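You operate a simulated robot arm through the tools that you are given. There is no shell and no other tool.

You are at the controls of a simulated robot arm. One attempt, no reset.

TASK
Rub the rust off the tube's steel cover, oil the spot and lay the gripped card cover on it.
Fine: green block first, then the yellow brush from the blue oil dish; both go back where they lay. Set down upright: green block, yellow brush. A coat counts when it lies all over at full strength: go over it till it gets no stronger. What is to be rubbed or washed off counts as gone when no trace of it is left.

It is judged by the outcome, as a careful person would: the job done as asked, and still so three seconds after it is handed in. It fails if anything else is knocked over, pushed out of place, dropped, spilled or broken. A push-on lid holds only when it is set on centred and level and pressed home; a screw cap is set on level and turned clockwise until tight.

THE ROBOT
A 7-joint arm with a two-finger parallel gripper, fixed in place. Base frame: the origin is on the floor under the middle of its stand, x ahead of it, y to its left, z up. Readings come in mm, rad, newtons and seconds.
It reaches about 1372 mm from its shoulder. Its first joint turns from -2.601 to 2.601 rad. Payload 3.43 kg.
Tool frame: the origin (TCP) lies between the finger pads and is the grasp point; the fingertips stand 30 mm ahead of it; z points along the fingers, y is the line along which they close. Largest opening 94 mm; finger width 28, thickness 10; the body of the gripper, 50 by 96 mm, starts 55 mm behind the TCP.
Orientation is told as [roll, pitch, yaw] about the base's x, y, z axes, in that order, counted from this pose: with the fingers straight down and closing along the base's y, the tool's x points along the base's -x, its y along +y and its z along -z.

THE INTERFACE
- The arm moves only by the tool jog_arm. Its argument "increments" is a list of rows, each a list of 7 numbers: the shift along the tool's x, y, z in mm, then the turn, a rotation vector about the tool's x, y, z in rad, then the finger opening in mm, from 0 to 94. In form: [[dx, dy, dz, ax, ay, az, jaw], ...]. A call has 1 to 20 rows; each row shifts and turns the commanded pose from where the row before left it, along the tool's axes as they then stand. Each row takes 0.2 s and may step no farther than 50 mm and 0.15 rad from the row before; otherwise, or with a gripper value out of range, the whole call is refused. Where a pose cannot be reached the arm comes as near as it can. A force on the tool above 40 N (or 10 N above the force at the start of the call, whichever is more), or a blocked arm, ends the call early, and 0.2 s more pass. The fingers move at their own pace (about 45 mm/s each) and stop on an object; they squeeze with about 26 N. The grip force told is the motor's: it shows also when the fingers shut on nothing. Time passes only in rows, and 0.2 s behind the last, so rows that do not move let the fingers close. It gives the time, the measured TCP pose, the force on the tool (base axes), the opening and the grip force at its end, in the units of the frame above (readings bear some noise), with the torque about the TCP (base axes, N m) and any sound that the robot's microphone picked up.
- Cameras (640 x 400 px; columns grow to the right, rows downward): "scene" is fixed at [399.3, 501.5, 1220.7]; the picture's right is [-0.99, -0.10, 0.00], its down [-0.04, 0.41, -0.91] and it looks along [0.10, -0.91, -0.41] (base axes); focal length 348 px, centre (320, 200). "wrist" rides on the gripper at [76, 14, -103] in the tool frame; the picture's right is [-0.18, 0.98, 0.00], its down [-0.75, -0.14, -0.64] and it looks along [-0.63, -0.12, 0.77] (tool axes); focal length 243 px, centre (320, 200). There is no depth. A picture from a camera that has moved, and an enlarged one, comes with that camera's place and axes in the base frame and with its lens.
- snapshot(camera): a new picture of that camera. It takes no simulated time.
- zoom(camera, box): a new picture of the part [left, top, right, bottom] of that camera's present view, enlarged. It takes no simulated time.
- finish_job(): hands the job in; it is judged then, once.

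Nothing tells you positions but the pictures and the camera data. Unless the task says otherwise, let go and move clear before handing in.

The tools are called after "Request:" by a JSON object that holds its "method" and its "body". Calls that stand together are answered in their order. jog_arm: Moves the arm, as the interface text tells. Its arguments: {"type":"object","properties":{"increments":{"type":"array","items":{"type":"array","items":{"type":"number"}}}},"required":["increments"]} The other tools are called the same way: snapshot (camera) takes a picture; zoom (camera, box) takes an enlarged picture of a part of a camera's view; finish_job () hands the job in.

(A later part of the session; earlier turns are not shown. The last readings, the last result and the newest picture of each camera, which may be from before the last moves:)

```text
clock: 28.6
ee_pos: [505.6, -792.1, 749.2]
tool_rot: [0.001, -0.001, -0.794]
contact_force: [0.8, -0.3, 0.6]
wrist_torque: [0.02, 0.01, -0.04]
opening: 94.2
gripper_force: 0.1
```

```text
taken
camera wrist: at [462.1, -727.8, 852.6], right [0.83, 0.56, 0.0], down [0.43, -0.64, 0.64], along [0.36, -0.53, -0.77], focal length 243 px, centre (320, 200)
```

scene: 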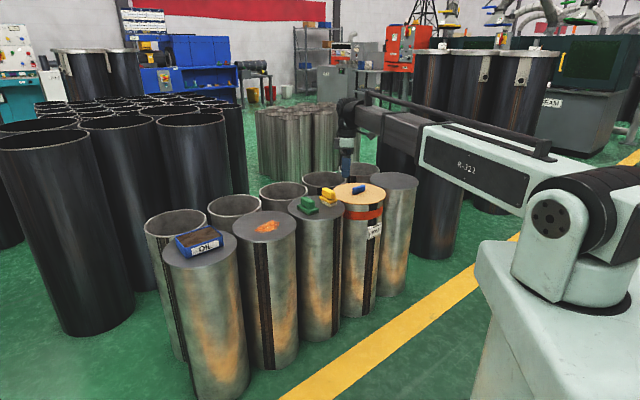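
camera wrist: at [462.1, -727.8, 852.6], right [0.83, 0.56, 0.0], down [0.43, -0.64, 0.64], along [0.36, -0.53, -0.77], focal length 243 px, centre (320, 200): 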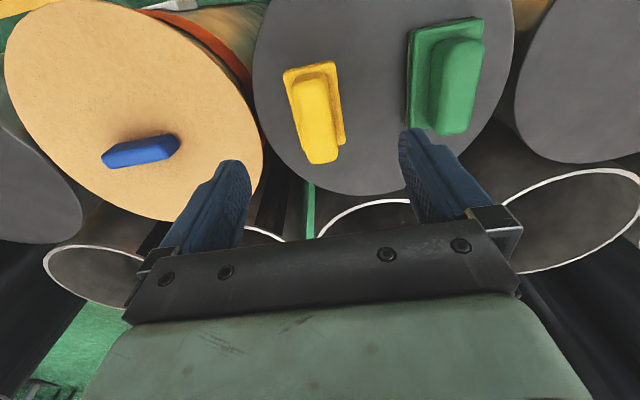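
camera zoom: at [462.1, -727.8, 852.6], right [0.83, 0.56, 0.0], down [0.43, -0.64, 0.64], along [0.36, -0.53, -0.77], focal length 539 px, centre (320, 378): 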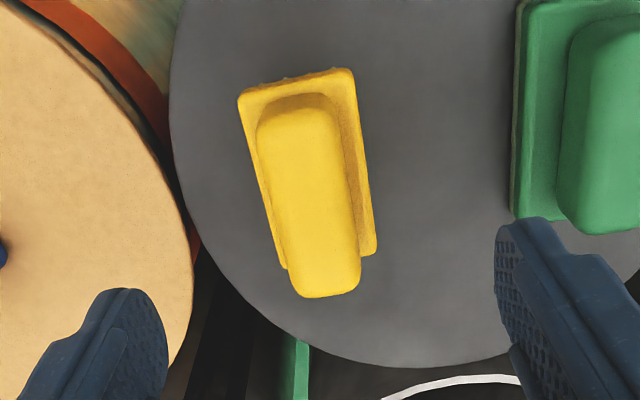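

The brush centre is within 3 mm of the tool axis with matching yaw. I'll correct and descend partway to verify the height.

Request:
{"method": "jog_arm", "body": {"increments": [[2.4, -1.7, 0, 0, 0, 0, 80], [0, 0, 30, 0, 0, 0, 80], [0, 0, 34, 0, 0, 0, 80], [0, 0, 0, 0, 0, 0, 80], [0, 0, 0, 0, 0, 0, 80]]}}

Request:
{"method": "zoom", "body": {"camera": "scene", "box": [300, 160, 360, 210]}}

Request:
{"method": "zoom", "body": {"camera": "wrist", "box": [230, 60, 410, 240]}}

```text
clock: 29.8
ee_pos: [503.4, -791.1, 688.1]
tool_rot: [-0.001, 0.0, -0.794]
contact_force: [-0.1, 0.1, -0.1]
wrist_torque: [0.03, -0.01, 0.0]
opening: 79.8
gripper_force: 0.0
```

```text
8.00 times, centred on (330, 185) of scene
camera zoom: at [399.3, 501.5, 1220.7], right [-0.99, -0.1, 0.0], down [-0.04, 0.41, -0.91], along [0.1, -0.91, -0.41], focal length 2782 px, centre (240, 320)
```

zoom: 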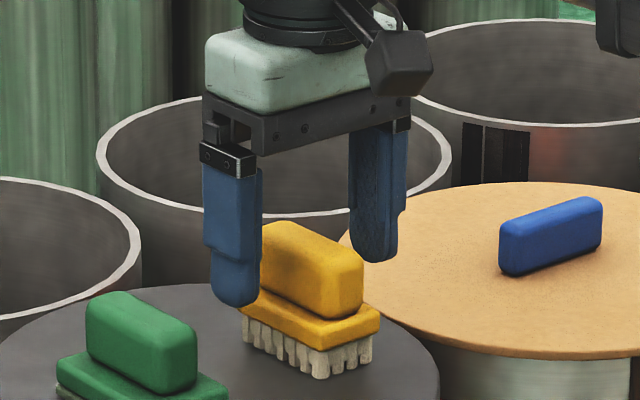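

```text
2.22 times, centred on (320, 150) of wrist
camera zoom: at [459.7, -726.9, 790.4], right [0.83, 0.56, 0.0], down [0.43, -0.64, 0.64], along [0.36, -0.53, -0.77], focal length 539 px, centre (320, 311)
```

zoom: 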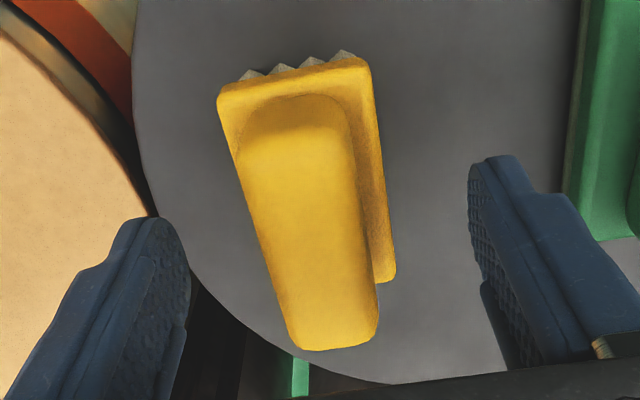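

The brush handle is centred between the fingers. I'll narrow the opening to 60 to stay clear of the neighbouring card cover, descend to TCP z≈682 and close.

Request:
{"method": "jog_arm", "body": {"increments": [[0, 0, 0, 0, 0, 0, 60], [0, 0, 0, 0, 0, 0, 60], [0, 0, 6, 0, 0, 0, 60], [0, 0, 0, 0, 0, 0, 45], [0, 0, 0, 0, 0, 0, 10], [0, 0, 0, 0, 0, 0, 10], [0, 0, 0, 0, 0, 0, 10]]}}

Request:
{"method": "zoom", "body": {"camera": "scene", "box": [300, 160, 360, 210]}}

Request:
{"method": "snapshot", "body": {"camera": "wrist"}}

```text
clock: 31.4
ee_pos: [503.5, -791.0, 681.0]
tool_rot: [0.0, 0.0, -0.792]
contact_force: [-0.3, -1.2, 0.6]
wrist_torque: [-0.02, -0.04, -0.02]
opening: 30.9
gripper_force: 25.9
```

```text
8.00 times, centred on (330, 185) of scene
camera zoom: at [399.3, 501.5, 1220.7], right [-0.99, -0.1, 0.0], down [-0.04, 0.41, -0.91], along [0.1, -0.91, -0.41], focal length 2782 px, centre (240, 320)
```

zoom: 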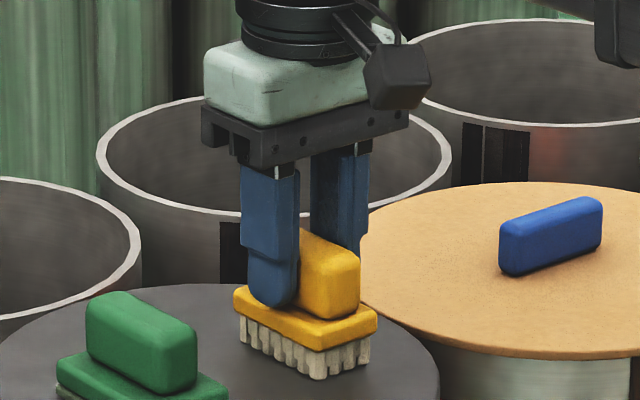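

```text
taken
camera wrist: at [460.3, -726.6, 783.9], right [0.83, 0.56, 0.0], down [0.43, -0.64, 0.64], along [0.36, -0.53, -0.77], focal length 243 px, centre (320, 200)
```

wrist: 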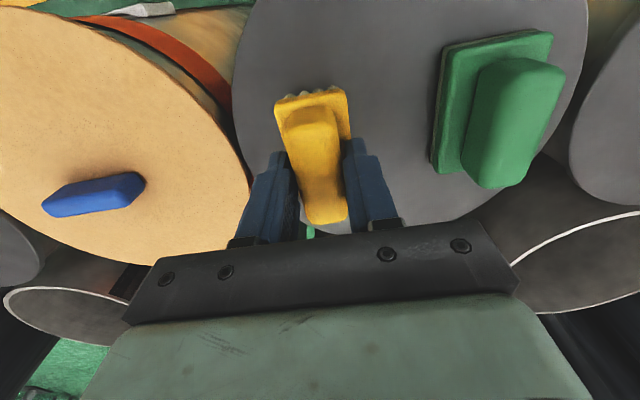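

The brush is gripped, with a resting TCP of (503.5, -791.0, 681.0) and yaw -0.793. I'll lift it well clear and travel toward the oil dish for a look.

Request:
{"method": "jog_arm", "body": {"increments": [[0, 0, -15, 0, 0, 0, 10], [0, 0, -40, 0, 0, 0, 10], [0, 0, -50, 0, 0, 0, 10], [3, 44, 0, 0, 0, 0, 10], [3, 44, 0, 0, 0, 0, 10], [3, 44, 0, 0, 0, 0, 10], [3, 44, 0, 0, 0, 0, 10], [3, 44, 0, 0, 0, 0, 10], [3, 44, 0, 0, 0, 0, 10], [3, 44, 0, 0, 0, 0, 10], [3, 44, 0, 0, 0, 0, 10], [0, 0, 0, 0, 0, 0, 10]]}}

Request:
{"method": "snapshot", "body": {"camera": "wrist"}}

Request:
{"method": "zoom", "body": {"camera": "scene", "box": [160, 150, 300, 260]}}

```text
clock: 34.0
ee_pos: [739.0, -526.3, 786.9]
tool_rot: [0.0, 0.0, -0.796]
contact_force: [-0.1, 0.2, -1.6]
wrist_torque: [0.0, 0.0, 0.01]
opening: 30.8
gripper_force: 25.9
```

```text
taken
camera wrist: at [694.4, -461.4, 889.7], right [0.83, 0.56, 0.0], down [0.43, -0.64, 0.64], along [0.36, -0.53, -0.77], focal length 243 px, centre (320, 200)
```

wrist: 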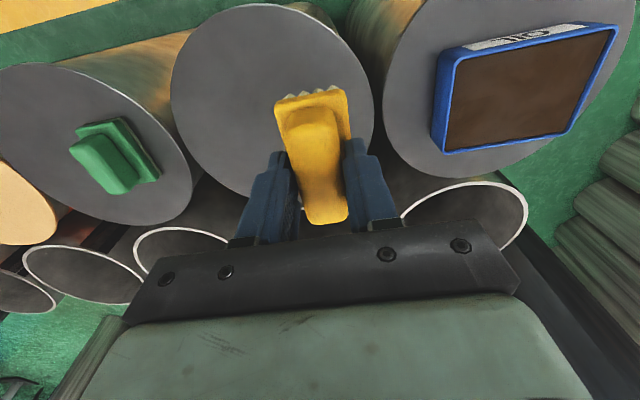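

```text
3.64 times, centred on (230, 205) of scene
camera zoom: at [399.3, 501.5, 1220.7], right [-0.99, -0.1, 0.0], down [-0.04, 0.41, -0.91], along [0.1, -0.91, -0.41], focal length 1264 px, centre (647, 182)
```

zoom: 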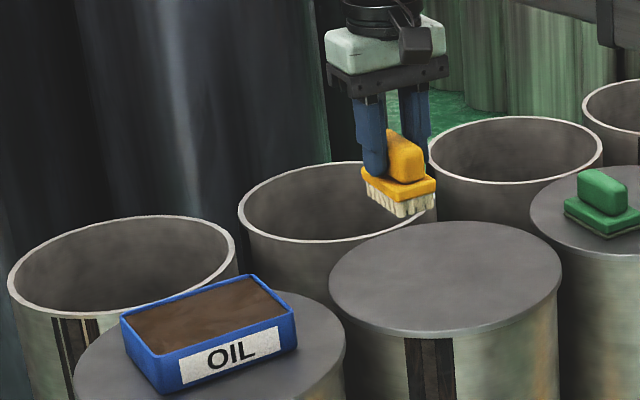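

I'll zoom in on the dish to find its rim corners and orientation.

Request:
{"method": "zoom", "body": {"camera": "wrist", "box": [420, 10, 640, 170]}}

Request:
{"method": "zoom", "body": {"camera": "scene", "box": [160, 220, 240, 260]}}

```text
2.50 times, centred on (530, 90) of wrist
camera zoom: at [694.4, -461.4, 889.7], right [0.83, 0.56, 0.0], down [0.43, -0.64, 0.64], along [0.36, -0.53, -0.77], focal length 606 px, centre (-205, 475)
```

zoom: 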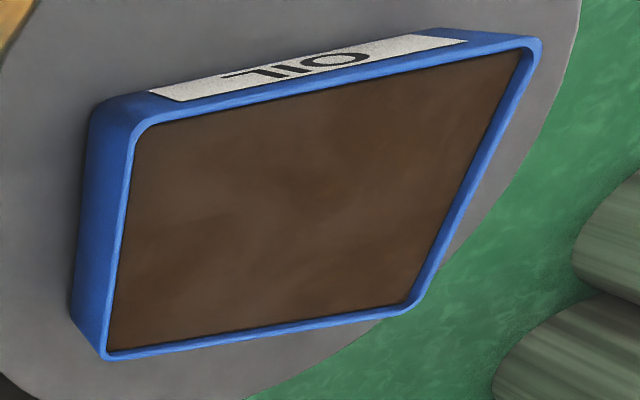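

```text
8.00 times, centred on (200, 240) of scene
camera zoom: at [399.3, 501.5, 1220.7], right [-0.99, -0.1, 0.0], down [-0.04, 0.41, -0.91], along [0.1, -0.91, -0.41], focal length 2782 px, centre (1280, -120)
```

zoom: 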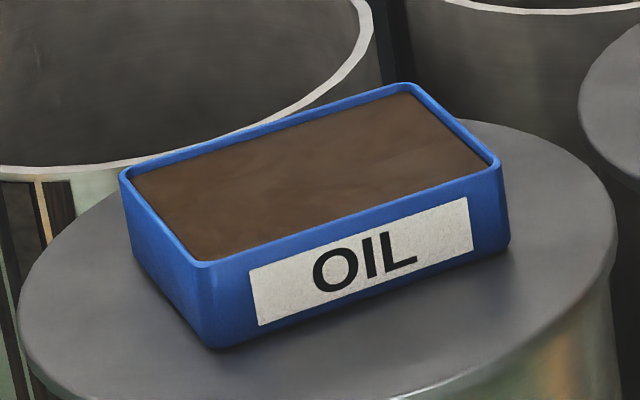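

The dish's inside is about 86×116 mm, aligned with the tool and centred near (889, -420), with its rim around z≈655. I'll move the brush over the dish and check alignment before dipping.

Request:
{"method": "jog_arm", "body": {"increments": [[-7, 45, 0, 0, 0, 0, 10], [-7, 45, 0, 0, 0, 0, 10], [-7, 46, 0, 0, 0, 0, 10], [-8, 46, 0, 0, 0, 0, 10], [0, 0, 20, 0, 0, 0, 10], [0, 0, 10, 0, 0, 0, 10], [0, 0, 0, 0, 0, 0, 10], [0, 0, 0, 0, 0, 0, 10]]}}

Request:
{"method": "snapshot", "body": {"camera": "wrist"}}

Request:
{"method": "zoom", "body": {"camera": "scene", "box": [150, 170, 260, 260]}}

```text
clock: 35.8
ee_pos: [886.9, -420.1, 756.9]
tool_rot: [0.0, 0.001, -0.793]
contact_force: [0.2, 0.2, -1.9]
wrist_torque: [-0.03, 0.0, -0.01]
opening: 31.2
gripper_force: 25.8
```

```text
taken
camera wrist: at [843.6, -355.4, 858.8], right [0.83, 0.56, 0.0], down [0.43, -0.64, 0.64], along [0.36, -0.53, -0.77], focal length 243 px, centre (320, 200)
```

wrist: 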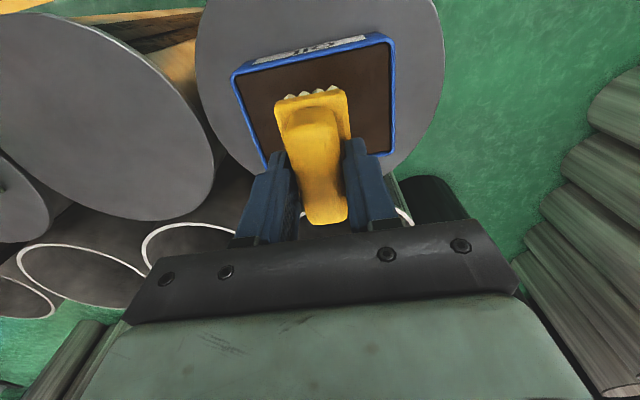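

```text
4.44 times, centred on (205, 215) of scene
camera zoom: at [399.3, 501.5, 1220.7], right [-0.99, -0.1, 0.0], down [-0.04, 0.41, -0.91], along [0.1, -0.91, -0.41], focal length 1545 px, centre (831, 133)
```

zoom: 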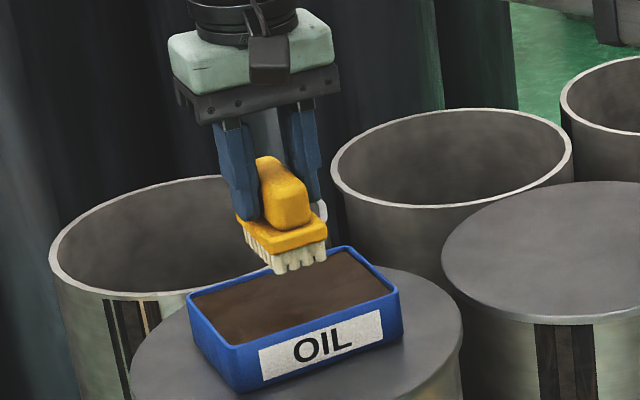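

Request:
{"method": "zoom", "body": {"camera": "wrist", "box": [220, 20, 410, 180]}}

```text
2.50 times, centred on (315, 100) of wrist
camera zoom: at [843.6, -355.4, 858.8], right [0.83, 0.56, 0.0], down [0.43, -0.64, 0.64], along [0.36, -0.53, -0.77], focal length 606 px, centre (332, 450)
```

zoom: 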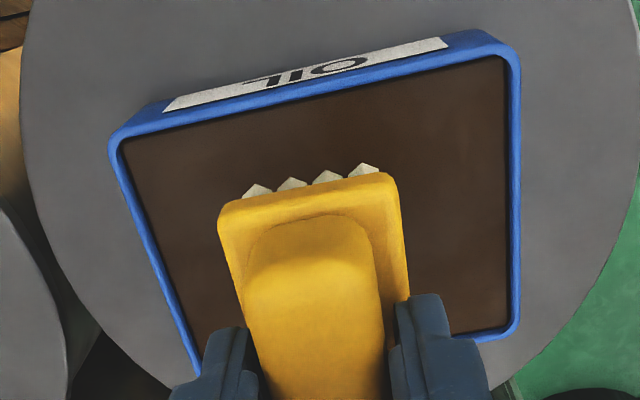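

The dish is centred on the tool within a millimetre, leaving about 9 mm clearance at each end of the brush. I'll lower gently toward the oil surface.

Request:
{"method": "jog_arm", "body": {"increments": [[-1, 0, 15, 0, 0, 0, 10], [0, 0, 10, 0, 0, 0, 10], [0, 0, 8, 0, 0, 0, 10], [0, 0, 5, 0, 0, 0, 10], [0, 0, 0, 0, 0, 0, 10], [0, 0, 0, 0, 0, 0, 10]]}}

Request:
{"method": "zoom", "body": {"camera": "scene", "box": [160, 190, 240, 255]}}

Request:
{"method": "zoom", "body": {"camera": "wrist", "box": [220, 20, 410, 200]}}

```text
clock: 37.2
ee_pos: [888.9, -420.9, 716.9]
tool_rot: [0.0, 0.002, -0.795]
contact_force: [0.1, 0.4, 3.7]
wrist_torque: [0.1, -0.04, -0.02]
opening: 31.0
gripper_force: 25.9
```

```text
6.15 times, centred on (200, 222) of scene
camera zoom: at [399.3, 501.5, 1220.7], right [-0.99, -0.1, 0.0], down [-0.04, 0.41, -0.91], along [0.1, -0.91, -0.41], focal length 2140 px, centre (1058, 62)
```

zoom: 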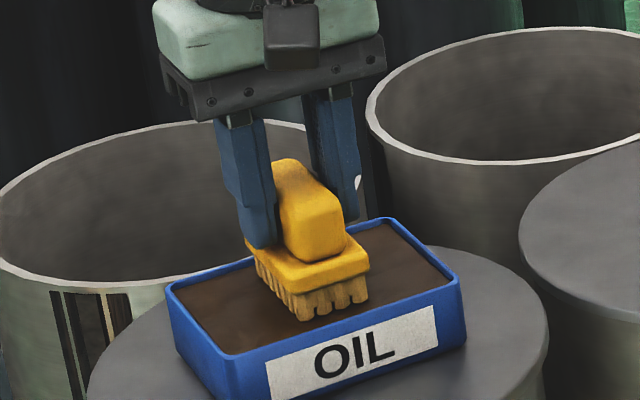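

```text
2.22 times, centred on (315, 110) of wrist
camera zoom: at [844.8, -356.3, 820.9], right [0.83, 0.56, 0.0], down [0.43, -0.64, 0.64], along [0.36, -0.53, -0.77], focal length 539 px, centre (331, 400)
```

zoom: 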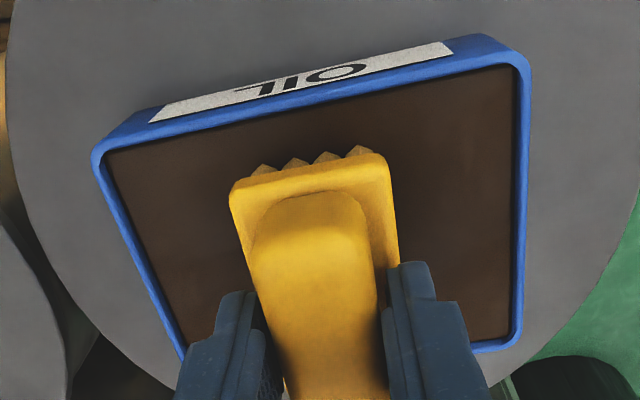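

The brush touched the oil at TCP z≈717 with a light force, and the bristles have taken on colour. I'll hold briefly, then lift straight up and check the load.

Request:
{"method": "jog_arm", "body": {"increments": [[0, 0, 0, 0, 0, 0, 10], [0, 0, 0, 0, 0, 0, 10], [0, 0, 0, 0, 0, 0, 10], [0, 0, -8, 0, 0, 0, 10], [0, 0, -20, 0, 0, 0, 10], [0, 0, -20, 0, 0, 0, 10], [0, 0, 0, 0, 0, 0, 10]]}}

Request:
{"method": "zoom", "body": {"camera": "scene", "box": [160, 180, 240, 255]}}

```text
clock: 38.8
ee_pos: [888.1, -421.7, 765.8]
tool_rot: [0.0, 0.0, -0.793]
contact_force: [-0.5, -0.1, -1.2]
wrist_torque: [-0.01, -0.02, 0.0]
opening: 31.2
gripper_force: 25.8
```

```text
5.33 times, centred on (200, 218) of scene
camera zoom: at [399.3, 501.5, 1220.7], right [-0.99, -0.1, 0.0], down [-0.04, 0.41, -0.91], along [0.1, -0.91, -0.41], focal length 1854 px, centre (960, 107)
```

zoom: 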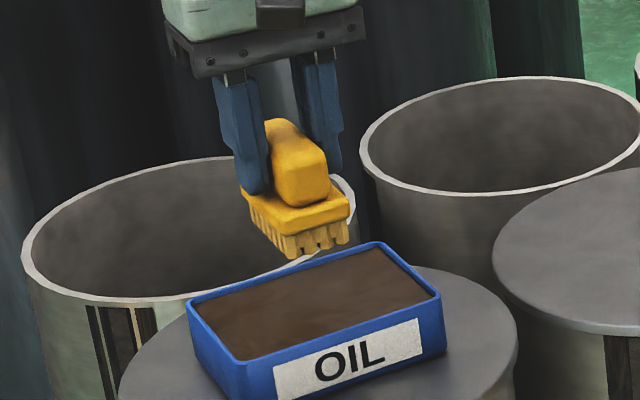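

The bristles are loaded with oil. I'll move back to the cleaned spot at (702, -574) and stop a little above the lid.

Request:
{"method": "jog_arm", "body": {"increments": [[3.6, -40, 0, 0, 0, 0, 10], [3.6, -40, 0, 0, 0, 0, 10], [3.6, -40, 0, 0, 0, 0, 10], [3.6, -40, 0, 0, 0, 0, 10], [3.6, -40, 0, 0, 0, 0, 10], [3.5, -39.7, 0, 0, 0, 0, 10], [0, 0, 0, 0, 0, 0, 10], [0, 0, 40, 0, 0, 0, 10], [0, 0, 30, 0, 0, 0, 10], [0, 0, 0, 0, 0, 0, 10], [0, 0, 0, 0, 0, 0, 10]]}}

Request:
{"method": "zoom", "body": {"camera": "scene", "box": [230, 180, 310, 240]}}

```text
clock: 41.2
ee_pos: [701.7, -573.6, 696.3]
tool_rot: [-0.001, 0.0, -0.795]
contact_force: [-0.2, -0.8, -1.5]
wrist_torque: [-0.01, 0.0, 0.01]
opening: 31.0
gripper_force: 26.1
```

```text
6.67 times, centred on (270, 210) of scene
camera zoom: at [399.3, 501.5, 1220.7], right [-0.99, -0.1, 0.0], down [-0.04, 0.41, -0.91], along [0.1, -0.91, -0.41], focal length 2318 px, centre (653, 133)
```

zoom: 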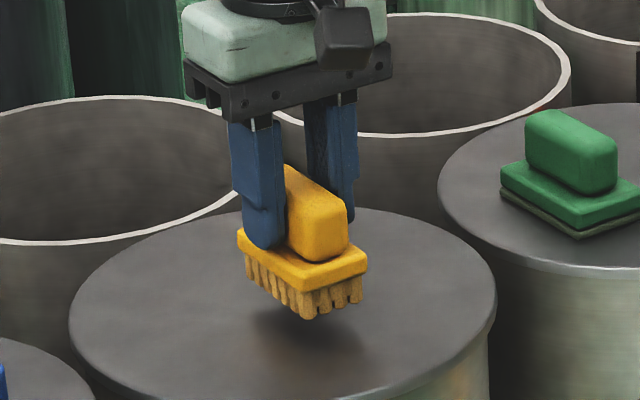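

Positioned over the spot. I'll lower to contact in small steps.

Request:
{"method": "jog_arm", "body": {"increments": [[0, 0, 7, 0, 0, 0, 10], [0, 0, 3, 0, 0, 0, 10], [0, 0, 1.5, 0, 0, 0, 10], [0, 0, 1, 0, 0, 0, 10], [0, 0, 0, 0, 0, 0, 10]]}}

```text
clock: 42.4
ee_pos: [701.5, -573.8, 683.3]
tool_rot: [-0.001, 0.0, -0.793]
contact_force: [1.5, 0.8, -1.0]
wrist_torque: [0.0, -0.01, -0.01]
opening: 31.1
gripper_force: 26.3
```

Request:
{"method": "jog_arm", "body": {"increments": [[0, 0, 1, 0, 0, 0, 10], [0, 0, 0, 0, 0, 0, 10]]}}

```text
clock: 43.0
ee_pos: [702.1, -573.8, 682.4]
tool_rot: [0.001, 0.0, -0.794]
contact_force: [0.4, -0.6, -1.3]
wrist_torque: [-0.02, -0.01, -0.02]
opening: 31.3
gripper_force: 25.8
```

Request:
{"method": "jog_arm", "body": {"increments": [[0, 0, 1, 0, 0, 0, 10], [0, 0, 0, 0, 0, 0, 10]]}}

Request:
{"method": "zoom", "body": {"camera": "scene", "box": [230, 180, 310, 240]}}

```text
clock: 43.6
ee_pos: [702.0, -573.7, 681.4]
tool_rot: [0.001, -0.002, -0.793]
contact_force: [-0.4, 0.1, -1.3]
wrist_torque: [-0.01, -0.03, 0.03]
opening: 31.1
gripper_force: 26.1
```

```text
6.67 times, centred on (270, 210) of scene
camera zoom: at [399.3, 501.5, 1220.7], right [-0.99, -0.1, 0.0], down [-0.04, 0.41, -0.91], along [0.1, -0.91, -0.41], focal length 2318 px, centre (653, 133)
```

zoom: 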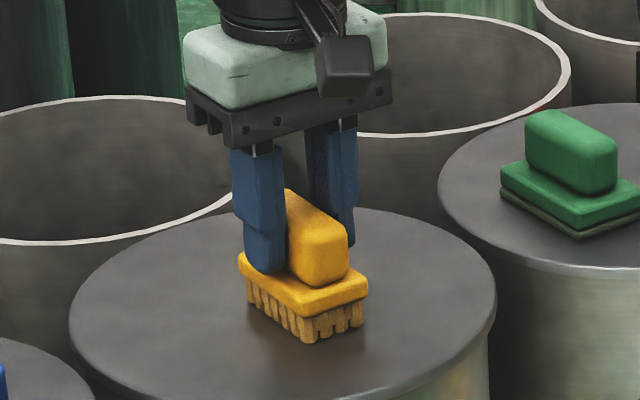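

Request:
{"method": "jog_arm", "body": {"increments": [[0, 0, 1, 0, 0, 0, 10], [0, 0, 0, 0, 0, 0, 10]]}}

```text
clock: 44.2
ee_pos: [702.4, -573.2, 681.4]
tool_rot: [0.0, -0.001, -0.795]
contact_force: [-0.4, -0.3, 15.7]
wrist_torque: [0.24, 0.1, 0.01]
opening: 31.0
gripper_force: 25.8
```

Contact is made at about 16 N. I'll ease up slightly and brush back and forth across the former patch area.

Request:
{"method": "jog_arm", "body": {"increments": [[0, 0, -0.6, 0, 0, 0, 10], [-4, 13, 0, 0, 0, 0, 10], [-4, 13, 0, 0, 0, 0, 10], [0, 14, 0, 0, 0, 0, 10], [0, -14, 0, 0, 0, 0, 10], [0, -14, 0, 0, 0, 0, 10], [0, -14, 0, 0, 0, 0, 10], [0, -14, 0, 0, 0, 0, 10], [0, -14, 0, 0, 0, 0, 10], [0, -12, 0, 0, 0, 0, 10], [9, 0, 0, 0, 0, 0, 10], [8, 0, 0, 0, 0, 0, 10], [0, 14, 0, 0, 0, 0, 10], [0, 14, 0, 0, 0, 0, 10], [0, 14, 0, 0, 0, 0, 10], [0, 14, 0, 0, 0, 0, 10], [0, 14, 0, 0, 0, 0, 10], [0, 14, 0, 0, 0, 0, 10]]}}

Request:
{"method": "zoom", "body": {"camera": "scene", "box": [230, 180, 310, 240]}}

Request:
{"method": "snapshot", "body": {"camera": "wrist"}}

```text
clock: 48.0
ee_pos: [726.2, -536.9, 681.4]
tool_rot: [0.0, -0.001, -0.795]
contact_force: [-2.8, -2.4, 10.7]
wrist_torque: [-0.06, -0.01, 0.01]
opening: 30.9
gripper_force: 25.2
```

```text
6.67 times, centred on (270, 210) of scene
camera zoom: at [399.3, 501.5, 1220.7], right [-0.99, -0.1, 0.0], down [-0.04, 0.41, -0.91], along [0.1, -0.91, -0.41], focal length 2318 px, centre (653, 133)
```

zoom: 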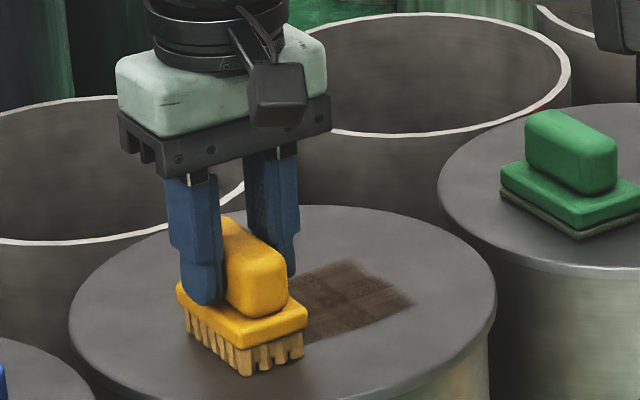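

```text
taken
camera wrist: at [682.4, -472.7, 783.6], right [0.83, 0.56, 0.0], down [0.43, -0.64, 0.64], along [0.36, -0.53, -0.77], focal length 243 px, centre (320, 200)
```

wrist: 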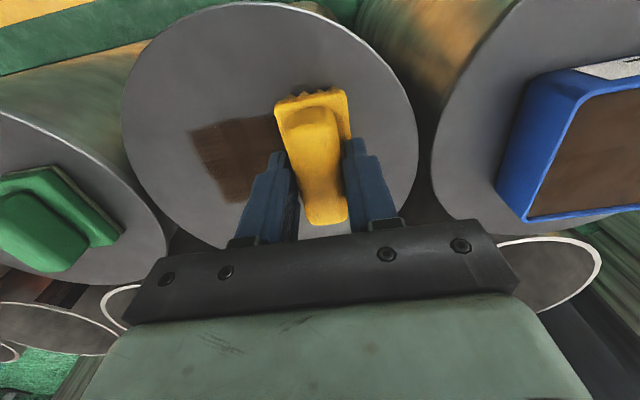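

The oil is laying down as a dark coat. I'll continue with more passes to build it to full strength across the spot.

Request:
{"method": "jog_arm", "body": {"increments": [[0, -14, 0, 0, 0, 0, 10], [0, -14, 0, 0, 0, 0, 10], [0, -14, 0, 0, 0, 0, 10], [0, -14, 0, 0, 0, 0, 10], [0, -14, 0, 0, 0, 0, 10], [0, -14, 0, 0, 0, 0, 10], [-9, 0, 0, 0, 0, 0, 10], [0, 14, 0, 0, 0, 0, 10], [0, 14, 0, 0, 0, 0, 10], [0, 14, 0, 0, 0, 0, 10], [0, 14, 0, 0, 0, 0, 10], [0, 14, 0, 0, 0, 0, 10], [0, 14, 0, 0, 0, 0, 10], [-9, 0, 0, 0, 0, 0, 10], [0, -14, 0, 0, 0, 0, 10], [0, -14, 0, 0, 0, 0, 10], [0, -14, 0, 0, 0, 0, 10], [0, -14, 0, 0, 0, 0, 10], [0, -14, 0, 0, 0, 0, 10], [0, -14, 0, 0, 0, 0, 10]]}}

Request:
{"method": "zoom", "body": {"camera": "scene", "box": [230, 180, 310, 240]}}

Request:
{"method": "snapshot", "body": {"camera": "wrist"}}

```text
clock: 52.2
ee_pos: [678.4, -609.3, 680.8]
tool_rot: [-0.001, 0.0, -0.795]
contact_force: [2.2, 0.8, 6.5]
wrist_torque: [-0.01, -0.02, 0.01]
opening: 31.0
gripper_force: 26.5
```

```text
6.67 times, centred on (270, 210) of scene
camera zoom: at [399.3, 501.5, 1220.7], right [-0.99, -0.1, 0.0], down [-0.04, 0.41, -0.91], along [0.1, -0.91, -0.41], focal length 2318 px, centre (653, 133)
```

zoom: 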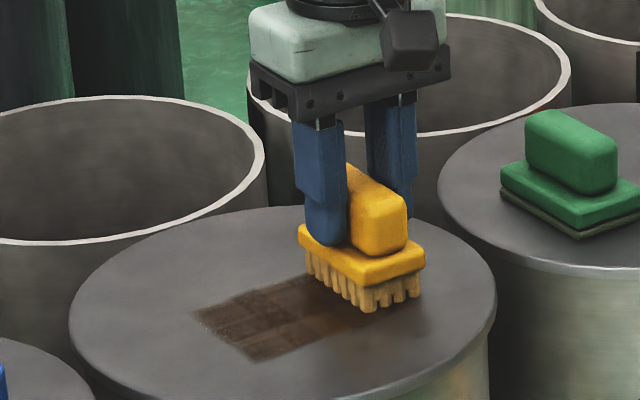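

```text
taken
camera wrist: at [634.8, -545.2, 783.6], right [0.83, 0.56, 0.0], down [0.43, -0.64, 0.64], along [0.36, -0.53, -0.77], focal length 243 px, centre (320, 200)
```

wrist: 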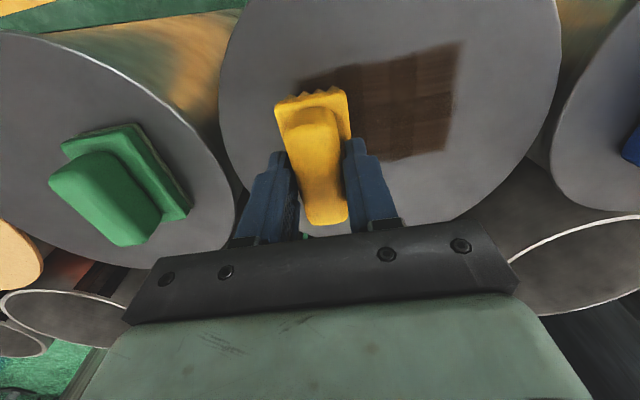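

I'll lift the brush clear and inspect the coat closely.

Request:
{"method": "jog_arm", "body": {"increments": [[0, 0, -10, 0, 0, 0, 10], [0, 0, -30, 0, 0, 0, 10], [0, -30, -30, 0, 0, 0, 10], [0, -30, 0, 0, 0, 0, 10], [0, 0, 0, 0, 0, 0, 10]]}}

Request:
{"method": "snapshot", "body": {"camera": "wrist"}}

Request:
{"method": "zoom", "body": {"camera": "scene", "box": [235, 200, 305, 250]}}

Request:
{"method": "zoom", "body": {"camera": "wrist", "box": [350, 10, 530, 150]}}

```text
clock: 53.4
ee_pos: [635.2, -649.9, 752.0]
tool_rot: [0.001, -0.001, -0.795]
contact_force: [-0.7, 0.0, -2.4]
wrist_torque: [0.02, 0.01, -0.02]
opening: 30.7
gripper_force: 25.9
```

```text
taken
camera wrist: at [592.6, -586.3, 854.2], right [0.83, 0.56, 0.0], down [0.43, -0.64, 0.64], along [0.36, -0.53, -0.77], focal length 243 px, centre (320, 200)
```

wrist: 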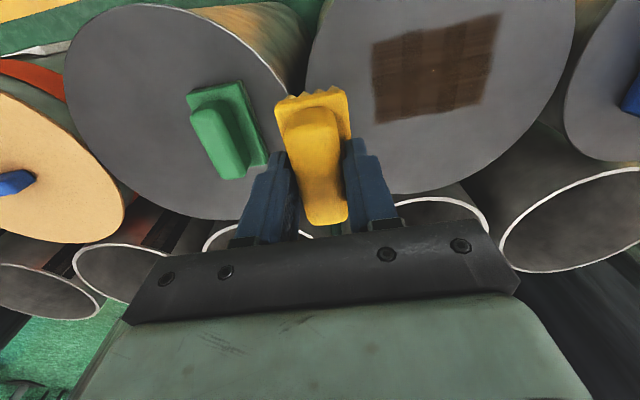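

```text
8.00 times, centred on (270, 225) of scene
camera zoom: at [399.3, 501.5, 1220.7], right [-0.99, -0.1, 0.0], down [-0.04, 0.41, -0.91], along [0.1, -0.91, -0.41], focal length 2782 px, centre (720, 0)
```

zoom: 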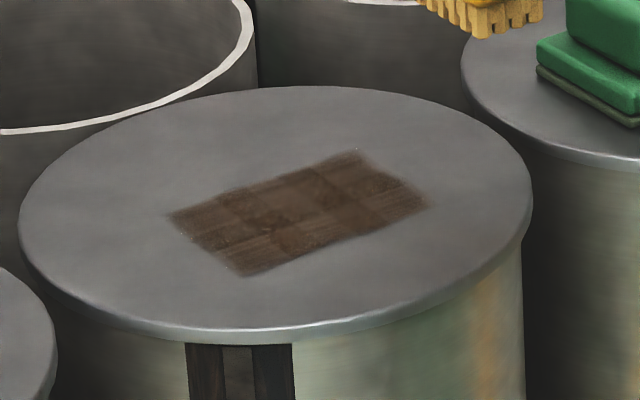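

```text
2.86 times, centred on (440, 80) of wrist
camera zoom: at [592.6, -586.3, 854.2], right [0.83, 0.56, 0.0], down [0.43, -0.64, 0.64], along [0.36, -0.53, -0.77], focal length 693 px, centre (-23, 543)
```

zoom: 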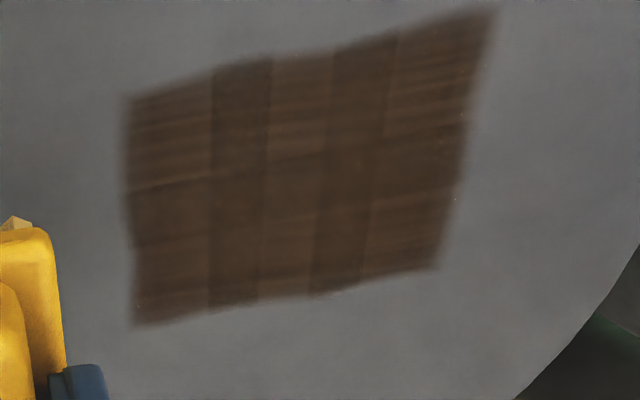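

The oil fills exactly the former spot's area, but bands of it look lighter than others. I'll make more passes, with longer strokes that run past the spot's ends, to bring it all to the same strength.

Request:
{"method": "jog_arm", "body": {"increments": [[7, 45, 0, 0, 0, 0, 10], [0, 0, 40, 0, 0, 0, 10], [0, 0, 24, 0, 0, 0, 10], [0, 0, 6, 0, 0, 0, 10], [0, 16, 0, 0, 0, 0, 10], [0, 16, 0, 0, 0, 0, 10], [0, 16, 0, 0, 0, 0, 10], [0, 16, 0, 0, 0, 0, 10], [0, 16, 0, 0, 0, 0, 10], [0, 16, 0, 0, 0, 0, 10], [0, 16, 0, 0, 0, 0, 10], [9, 0, 0, 0, 0, 0, 10], [0, -16, 0, 0, 0, 0, 10], [0, -16, 0, 0, 0, 0, 10], [0, -16, 0, 0, 0, 0, 10], [0, -16, 0, 0, 0, 0, 10], [0, -16, 0, 0, 0, 0, 10], [0, -16, 0, 0, 0, 0, 10], [0, -16, 0, 0, 0, 0, 10]]}}

Request:
{"method": "zoom", "body": {"camera": "wrist", "box": [280, 20, 500, 200]}}

Request:
{"method": "zoom", "body": {"camera": "scene", "box": [235, 200, 305, 250]}}

```text
clock: 57.4
ee_pos: [659.2, -608.7, 681.2]
tool_rot: [-0.001, 0.0, -0.796]
contact_force: [0.2, -0.7, 0.2]
wrist_torque: [-0.01, -0.05, 0.02]
opening: 31.1
gripper_force: 26.2
```

```text
2.22 times, centred on (390, 110) of wrist
camera zoom: at [615.0, -544.6, 783.6], right [0.83, 0.56, 0.0], down [0.43, -0.64, 0.64], along [0.36, -0.53, -0.77], focal length 539 px, centre (164, 400)
```

zoom: 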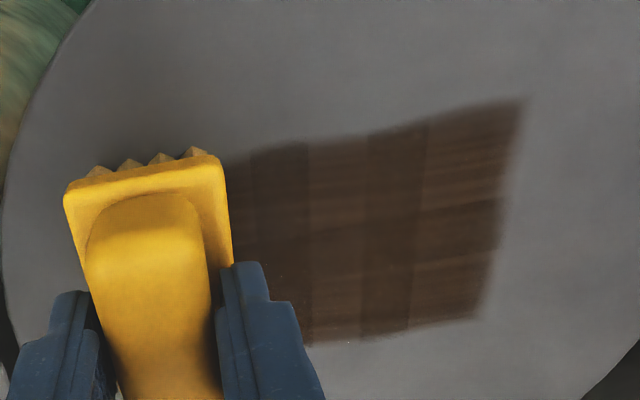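

```text
8.00 times, centred on (270, 225) of scene
camera zoom: at [399.3, 501.5, 1220.7], right [-0.99, -0.1, 0.0], down [-0.04, 0.41, -0.91], along [0.1, -0.91, -0.41], focal length 2782 px, centre (720, 0)
```

zoom: 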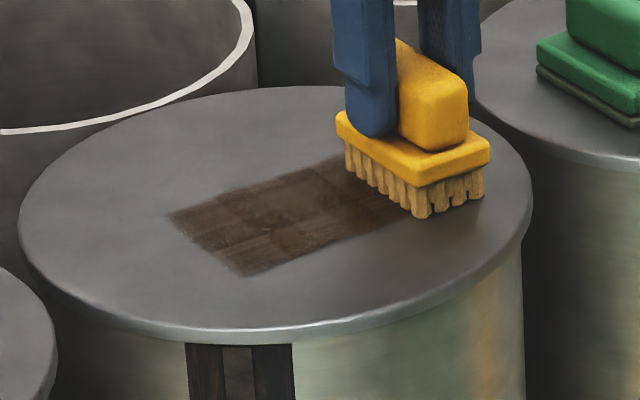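

I'll press slightly more firmly and go over the remaining lanes, then lift and compare from the same viewpoint.

Request:
{"method": "jog_arm", "body": {"increments": [[-18, 0, 0.7, 0, 0, 0, 10], [0, 16, 0, 0, 0, 0, 10], [0, 16, 0, 0, 0, 0, 10], [0, 16, 0, 0, 0, 0, 10], [0, 16, 0, 0, 0, 0, 10], [0, 16, 0, 0, 0, 0, 10], [0, 16, 0, 0, 0, 0, 10], [0, 16, 0, 0, 0, 0, 10], [9, 0, 0, 0, 0, 0, 10], [0, -16, 0, 0, 0, 0, 10], [0, -16, 0, 0, 0, 0, 10], [0, -16, 0, 0, 0, 0, 10], [0, -16, 0, 0, 0, 0, 10], [0, -16, 0, 0, 0, 0, 10], [0, -16, 0, 0, 0, 0, 10], [0, -16, 0, 0, 0, 0, 10], [0, 0, -20, 0, 0, 0, 10], [-7, -45, -50, 0, 0, 0, 10], [0, 0, 0, 0, 0, 0, 10]]}}

Request:
{"method": "zoom", "body": {"camera": "scene", "box": [235, 200, 305, 250]}}

Request:
{"method": "zoom", "body": {"camera": "wrist", "box": [350, 10, 530, 150]}}

```text
refused: row 18 steps farther than a row can; nothing moved
```

```text
8.00 times, centred on (270, 225) of scene
camera zoom: at [399.3, 501.5, 1220.7], right [-0.99, -0.1, 0.0], down [-0.04, 0.41, -0.91], along [0.1, -0.91, -0.41], focal length 2782 px, centre (720, 0)
```

zoom: 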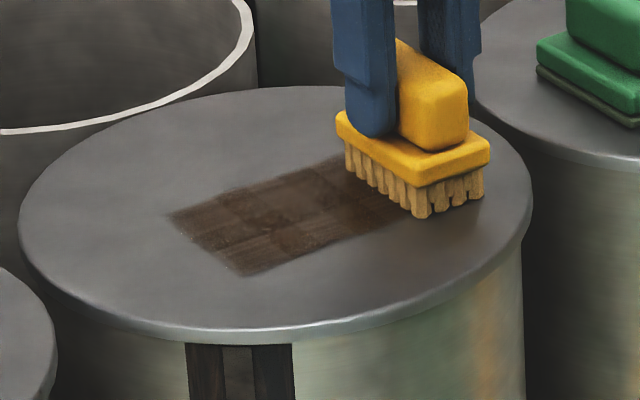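

```text
2.86 times, centred on (440, 80) of wrist
camera zoom: at [615.0, -544.6, 783.6], right [0.83, 0.56, 0.0], down [0.43, -0.64, 0.64], along [0.36, -0.53, -0.77], focal length 693 px, centre (-23, 543)
```

zoom: 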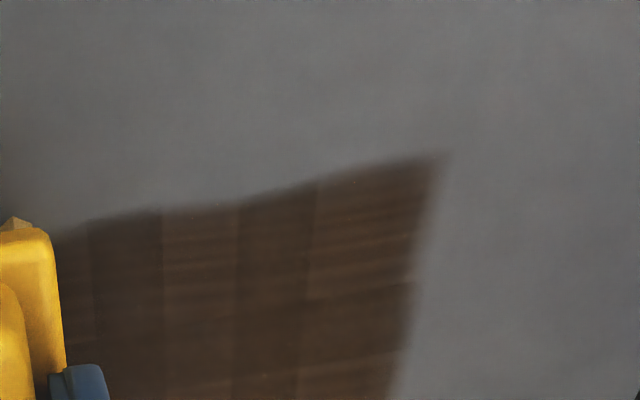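

The call was refused because one row's combined step was too long, so nothing moved. I'll resend it with that row split.

Request:
{"method": "jog_arm", "body": {"increments": [[-18, 0, 0.7, 0, 0, 0, 10], [0, 16, 0, 0, 0, 0, 10], [0, 16, 0, 0, 0, 0, 10], [0, 16, 0, 0, 0, 0, 10], [0, 16, 0, 0, 0, 0, 10], [0, 16, 0, 0, 0, 0, 10], [0, 16, 0, 0, 0, 0, 10], [0, 16, 0, 0, 0, 0, 10], [9, 0, 0, 0, 0, 0, 10], [0, -16, 0, 0, 0, 0, 10], [0, -16, 0, 0, 0, 0, 10], [0, -16, 0, 0, 0, 0, 10], [0, -16, 0, 0, 0, 0, 10], [0, -16, 0, 0, 0, 0, 10], [0, -16, 0, 0, 0, 0, 10], [0, -16, 0, 0, 0, 0, 10], [0, 0, -20, 0, 0, 0, 10], [-3, -23, -25, 0, 0, 0, 10], [-4, -22, -25, 0, 0, 0, 10], [0, 0, 0, 0, 0, 0, 10]]}}

Request:
{"method": "zoom", "body": {"camera": "scene", "box": [235, 200, 305, 250]}}

Request:
{"method": "zoom", "body": {"camera": "wrist", "box": [350, 10, 530, 150]}}

```text
clock: 61.6
ee_pos: [635.4, -649.3, 750.6]
tool_rot: [0.0, 0.0, -0.794]
contact_force: [0.6, 0.0, -1.7]
wrist_torque: [0.0, 0.01, 0.02]
opening: 31.0
gripper_force: 25.8
```

```text
8.00 times, centred on (270, 225) of scene
camera zoom: at [399.3, 501.5, 1220.7], right [-0.99, -0.1, 0.0], down [-0.04, 0.41, -0.91], along [0.1, -0.91, -0.41], focal length 2782 px, centre (720, 0)
```

zoom: 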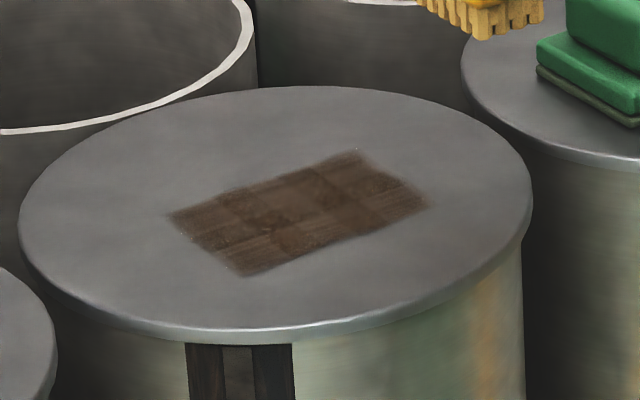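

```text
2.86 times, centred on (440, 80) of wrist
camera zoom: at [592.2, -585.7, 853.8], right [0.83, 0.56, 0.0], down [0.43, -0.64, 0.64], along [0.36, -0.53, -0.77], focal length 693 px, centre (-23, 543)
```

zoom: 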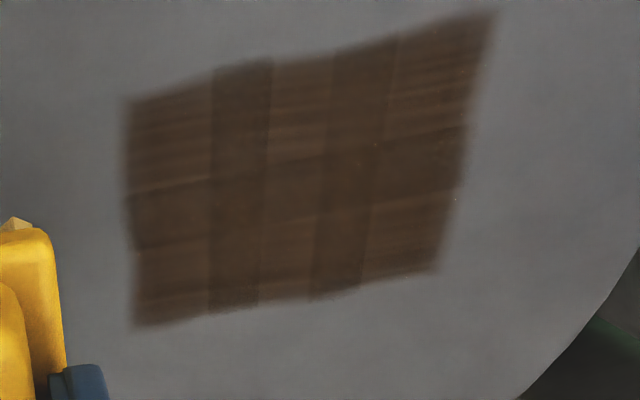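

The coat looks the same as before, so it is either saturated or the brush has run dry. I'll dip the brush again and go over it once more to be sure.

Request:
{"method": "jog_arm", "body": {"increments": [[0, 0, -15, 0, 0, 0, 10], [-1.9, 42.6, 0, 0, 0, 0, 10], [-1.9, 42.6, 0, 0, 0, 0, 10], [-1.9, 42.6, 0, 0, 0, 0, 10], [-1.9, 42.6, 0, 0, 0, 0, 10], [-1.9, 42.6, 0, 0, 0, 0, 10], [-1.9, 42.6, 0, 0, 0, 0, 10], [-1.9, 42.6, 0, 0, 0, 0, 10], [-1.6, 42.7, 0, 0, 0, 0, 10], [0, 0, 0, 0, 0, 0, 10], [0, 0, 0, 0, 0, 0, 10]]}}

Request:
{"method": "zoom", "body": {"camera": "wrist", "box": [220, 20, 410, 180]}}

Request:
{"method": "zoom", "body": {"camera": "scene", "box": [160, 180, 240, 255]}}

```text
clock: 64.0
ee_pos: [890.5, -422.4, 764.6]
tool_rot: [0.0, -0.002, -0.795]
contact_force: [-0.4, 0.2, -1.3]
wrist_torque: [0.0, -0.01, -0.01]
opening: 31.1
gripper_force: 25.7
```

```text
2.50 times, centred on (315, 100) of wrist
camera zoom: at [847.2, -357.7, 867.7], right [0.83, 0.56, 0.0], down [0.43, -0.64, 0.64], along [0.36, -0.53, -0.77], focal length 606 px, centre (332, 450)
```

zoom: 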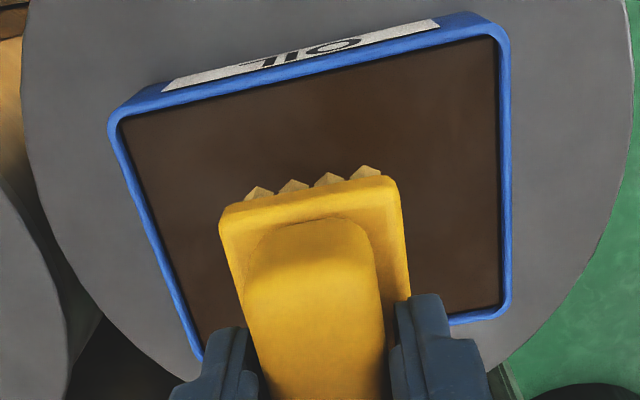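

```text
5.33 times, centred on (200, 218) of scene
camera zoom: at [399.3, 501.5, 1220.7], right [-0.99, -0.1, 0.0], down [-0.04, 0.41, -0.91], along [0.1, -0.91, -0.41], focal length 1854 px, centre (960, 107)
```

zoom: 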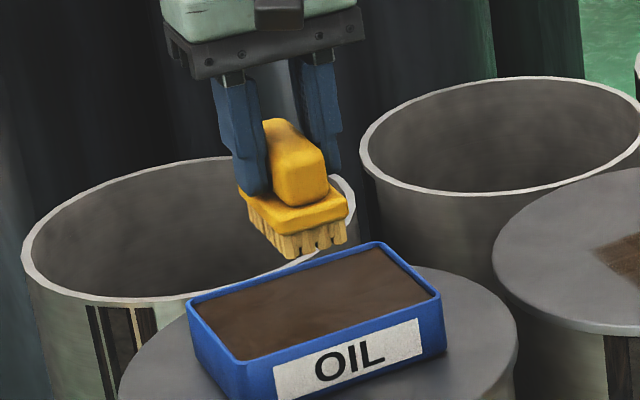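

The bristles look paler than right after the first dip, so a re-dip is worthwhile. I'll correct 2 mm and lower to the oil surface again.

Request:
{"method": "jog_arm", "body": {"increments": [[2, 0, 15, 0, 0, 0, 10], [0, 0, 15, 0, 0, 0, 10], [0, 0, 10, 0, 0, 0, 10], [0, 0, 5, 0, 0, 0, 10], [0, 0, 2.6, 0, 0, 0, 10], [0, 0, 0, 0, 0, 0, 10], [0, 0, 0, 0, 0, 0, 10], [0, 0, 0, 0, 0, 0, 10], [0, 0, 0, 0, 0, 0, 10]]}}

Request:
{"method": "zoom", "body": {"camera": "scene", "box": [160, 190, 240, 255]}}

```text
clock: 66.0
ee_pos: [888.5, -421.5, 717.1]
tool_rot: [0.002, -0.001, -0.794]
contact_force: [0.2, -0.6, -1.4]
wrist_torque: [0.01, 0.02, -0.03]
opening: 31.2
gripper_force: 26.2
```

```text
6.15 times, centred on (200, 222) of scene
camera zoom: at [399.3, 501.5, 1220.7], right [-0.99, -0.1, 0.0], down [-0.04, 0.41, -0.91], along [0.1, -0.91, -0.41], focal length 2140 px, centre (1058, 62)
```

zoom: 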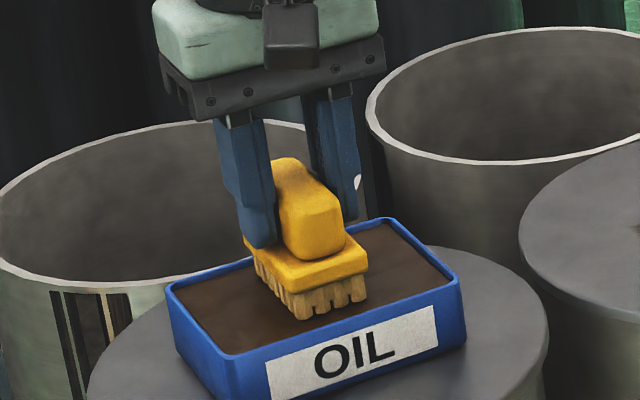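

No contact force is registering yet. I'll go down another millimetre or so.

Request:
{"method": "jog_arm", "body": {"increments": [[0, 0, 1, 0, 0, 0, 10], [0, 0, 0, 0, 0, 0, 10], [0, 0, 0, 0, 0, 0, 10]]}}

Request:
{"method": "zoom", "body": {"camera": "scene", "box": [180, 210, 220, 245]}}

```text
clock: 66.8
ee_pos: [889.3, -420.5, 717.7]
tool_rot: [0.0, 0.0, -0.795]
contact_force: [-0.8, 1.2, 10.2]
wrist_torque: [0.09, 0.09, 0.01]
opening: 31.0
gripper_force: 26.0
```

```text
11.43 times, centred on (200, 228) of scene
camera zoom: at [399.3, 501.5, 1220.7], right [-0.99, -0.1, 0.0], down [-0.04, 0.41, -0.91], along [0.1, -0.91, -0.41], focal length 3974 px, centre (1691, -114)
```

zoom: 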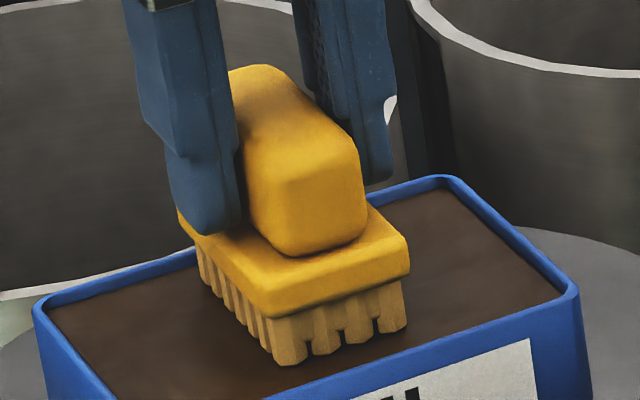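

The brush is in contact with the oil. I'll lift and go back to the spot.

Request:
{"method": "jog_arm", "body": {"increments": [[0, 0, -8, 0, 0, 0, 10], [0, 0, -20, 0, 0, 0, 10], [0, 0, -20, 0, 0, 0, 10], [3.6, -40, 0, 0, 0, 0, 10], [3.6, -40, 0, 0, 0, 0, 10], [3.6, -40, 0, 0, 0, 0, 10], [3.6, -40, 0, 0, 0, 0, 10], [3.6, -40, 0, 0, 0, 0, 10], [3.5, -39.7, 0, 0, 0, 0, 10], [0, 0, 0, 0, 0, 0, 10], [0, 0, 40, 0, 0, 0, 10], [0, 0, 30, 0, 0, 0, 10], [0, 0, 10, 0, 0, 0, 10], [0, 0, 0, 0, 0, 0, 10], [0, 0, 0, 0, 0, 0, 10]]}}

Request:
{"method": "zoom", "body": {"camera": "scene", "box": [230, 180, 310, 240]}}

```text
clock: 70.0
ee_pos: [702.9, -572.5, 683.4]
tool_rot: [0.001, 0.0, -0.794]
contact_force: [0.4, -0.8, -0.7]
wrist_torque: [0.01, 0.0, -0.02]
opening: 31.1
gripper_force: 26.7
```

```text
6.67 times, centred on (270, 210) of scene
camera zoom: at [399.3, 501.5, 1220.7], right [-0.99, -0.1, 0.0], down [-0.04, 0.41, -0.91], along [0.1, -0.91, -0.41], focal length 2318 px, centre (653, 133)
```

zoom: 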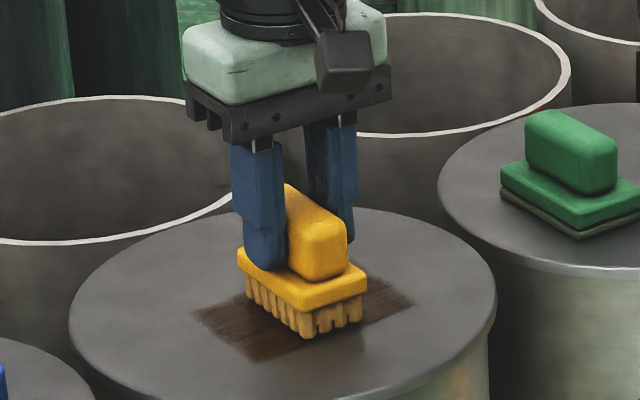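

I'll make contact and run the strokes again across all lanes with the freshly loaded brush.

Request:
{"method": "jog_arm", "body": {"increments": [[0, 0, 2, 0, 0, 0, 10], [0, 0, 1.9, 0, 0, 0, 10], [-9, 0, 0, 0, 0, 0, 10], [0, 16, 0, 0, 0, 0, 10], [0, 16, 0, 0, 0, 0, 10], [0, 16, 0, 0, 0, 0, 10], [0, -16, 0, 0, 0, 0, 10], [0, -16, 0, 0, 0, 0, 10], [0, -16, 0, 0, 0, 0, 10], [0, -16, 0, 0, 0, 0, 10], [0, -16, 0, 0, 0, 0, 10], [0, -16, 0, 0, 0, 0, 10], [9, 0, 0, 0, 0, 0, 10], [0, 16, 0, 0, 0, 0, 10], [0, 16, 0, 0, 0, 0, 10], [0, 16, 0, 0, 0, 0, 10], [0, 16, 0, 0, 0, 0, 10], [0, 16, 0, 0, 0, 0, 10], [0, 16, 0, 0, 0, 0, 10], [9, 0, 0, 0, 0, 0, 10]]}}

Request:
{"method": "zoom", "body": {"camera": "wrist", "box": [150, 80, 330, 230]}}

```text
clock: 74.2
ee_pos: [730.3, -533.1, 681.6]
tool_rot: [0.001, 0.0, -0.796]
contact_force: [-0.8, 0.5, -1.0]
wrist_torque: [-0.02, 0.01, 0.0]
opening: 31.0
gripper_force: 26.0
```

```text
2.67 times, centred on (240, 155) of wrist
camera zoom: at [686.5, -469.9, 783.6], right [0.83, 0.56, 0.0], down [0.43, -0.64, 0.64], along [0.36, -0.53, -0.77], focal length 647 px, centre (533, 320)
```

zoom: 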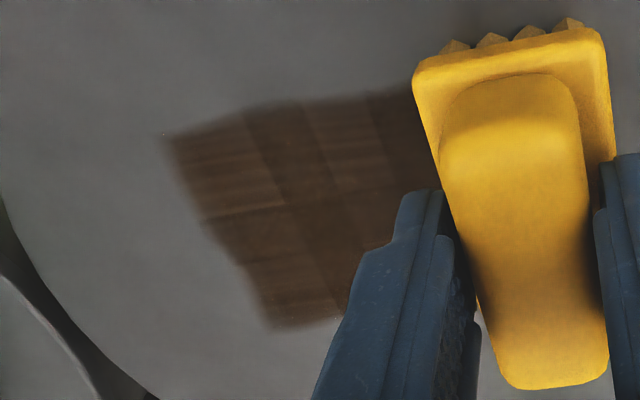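

Force reads -1.0 N, so contact may have been lost at this end. I'll lower a bit until there is pressure and repeat.

Request:
{"method": "jog_arm", "body": {"increments": [[0, 0, 0.8, 0, 0, 0, 10], [0, 0, 0, 0, 0, 0, 10]]}}

```text
clock: 74.8
ee_pos: [730.2, -533.9, 680.6]
tool_rot: [0.001, -0.001, -0.793]
contact_force: [1.3, -0.4, 8.3]
wrist_torque: [0.07, 0.11, 0.01]
opening: 31.3
gripper_force: 25.6
```

Request:
{"method": "jog_arm", "body": {"increments": [[0, -16, 0, 0, 0, 0, 10], [0, -16, 0, 0, 0, 0, 10], [0, -16, 0, 0, 0, 0, 10], [0, -16, 0, 0, 0, 0, 10], [0, -16, 0, 0, 0, 0, 10], [0, -16, 0, 0, 0, 0, 10], [-9, 0, 0, 0, 0, 0, 10], [0, 16, 0, 0, 0, 0, 10], [0, 16, 0, 0, 0, 0, 10], [0, 16, 0, 0, 0, 0, 10]]}}

```text
clock: 77.0
ee_pos: [702.0, -576.4, 680.3]
tool_rot: [0.0, -0.003, -0.796]
contact_force: [-5.1, -4.8, 18.4]
wrist_torque: [-0.1, 0.06, -0.01]
opening: 31.0
gripper_force: 26.1
```

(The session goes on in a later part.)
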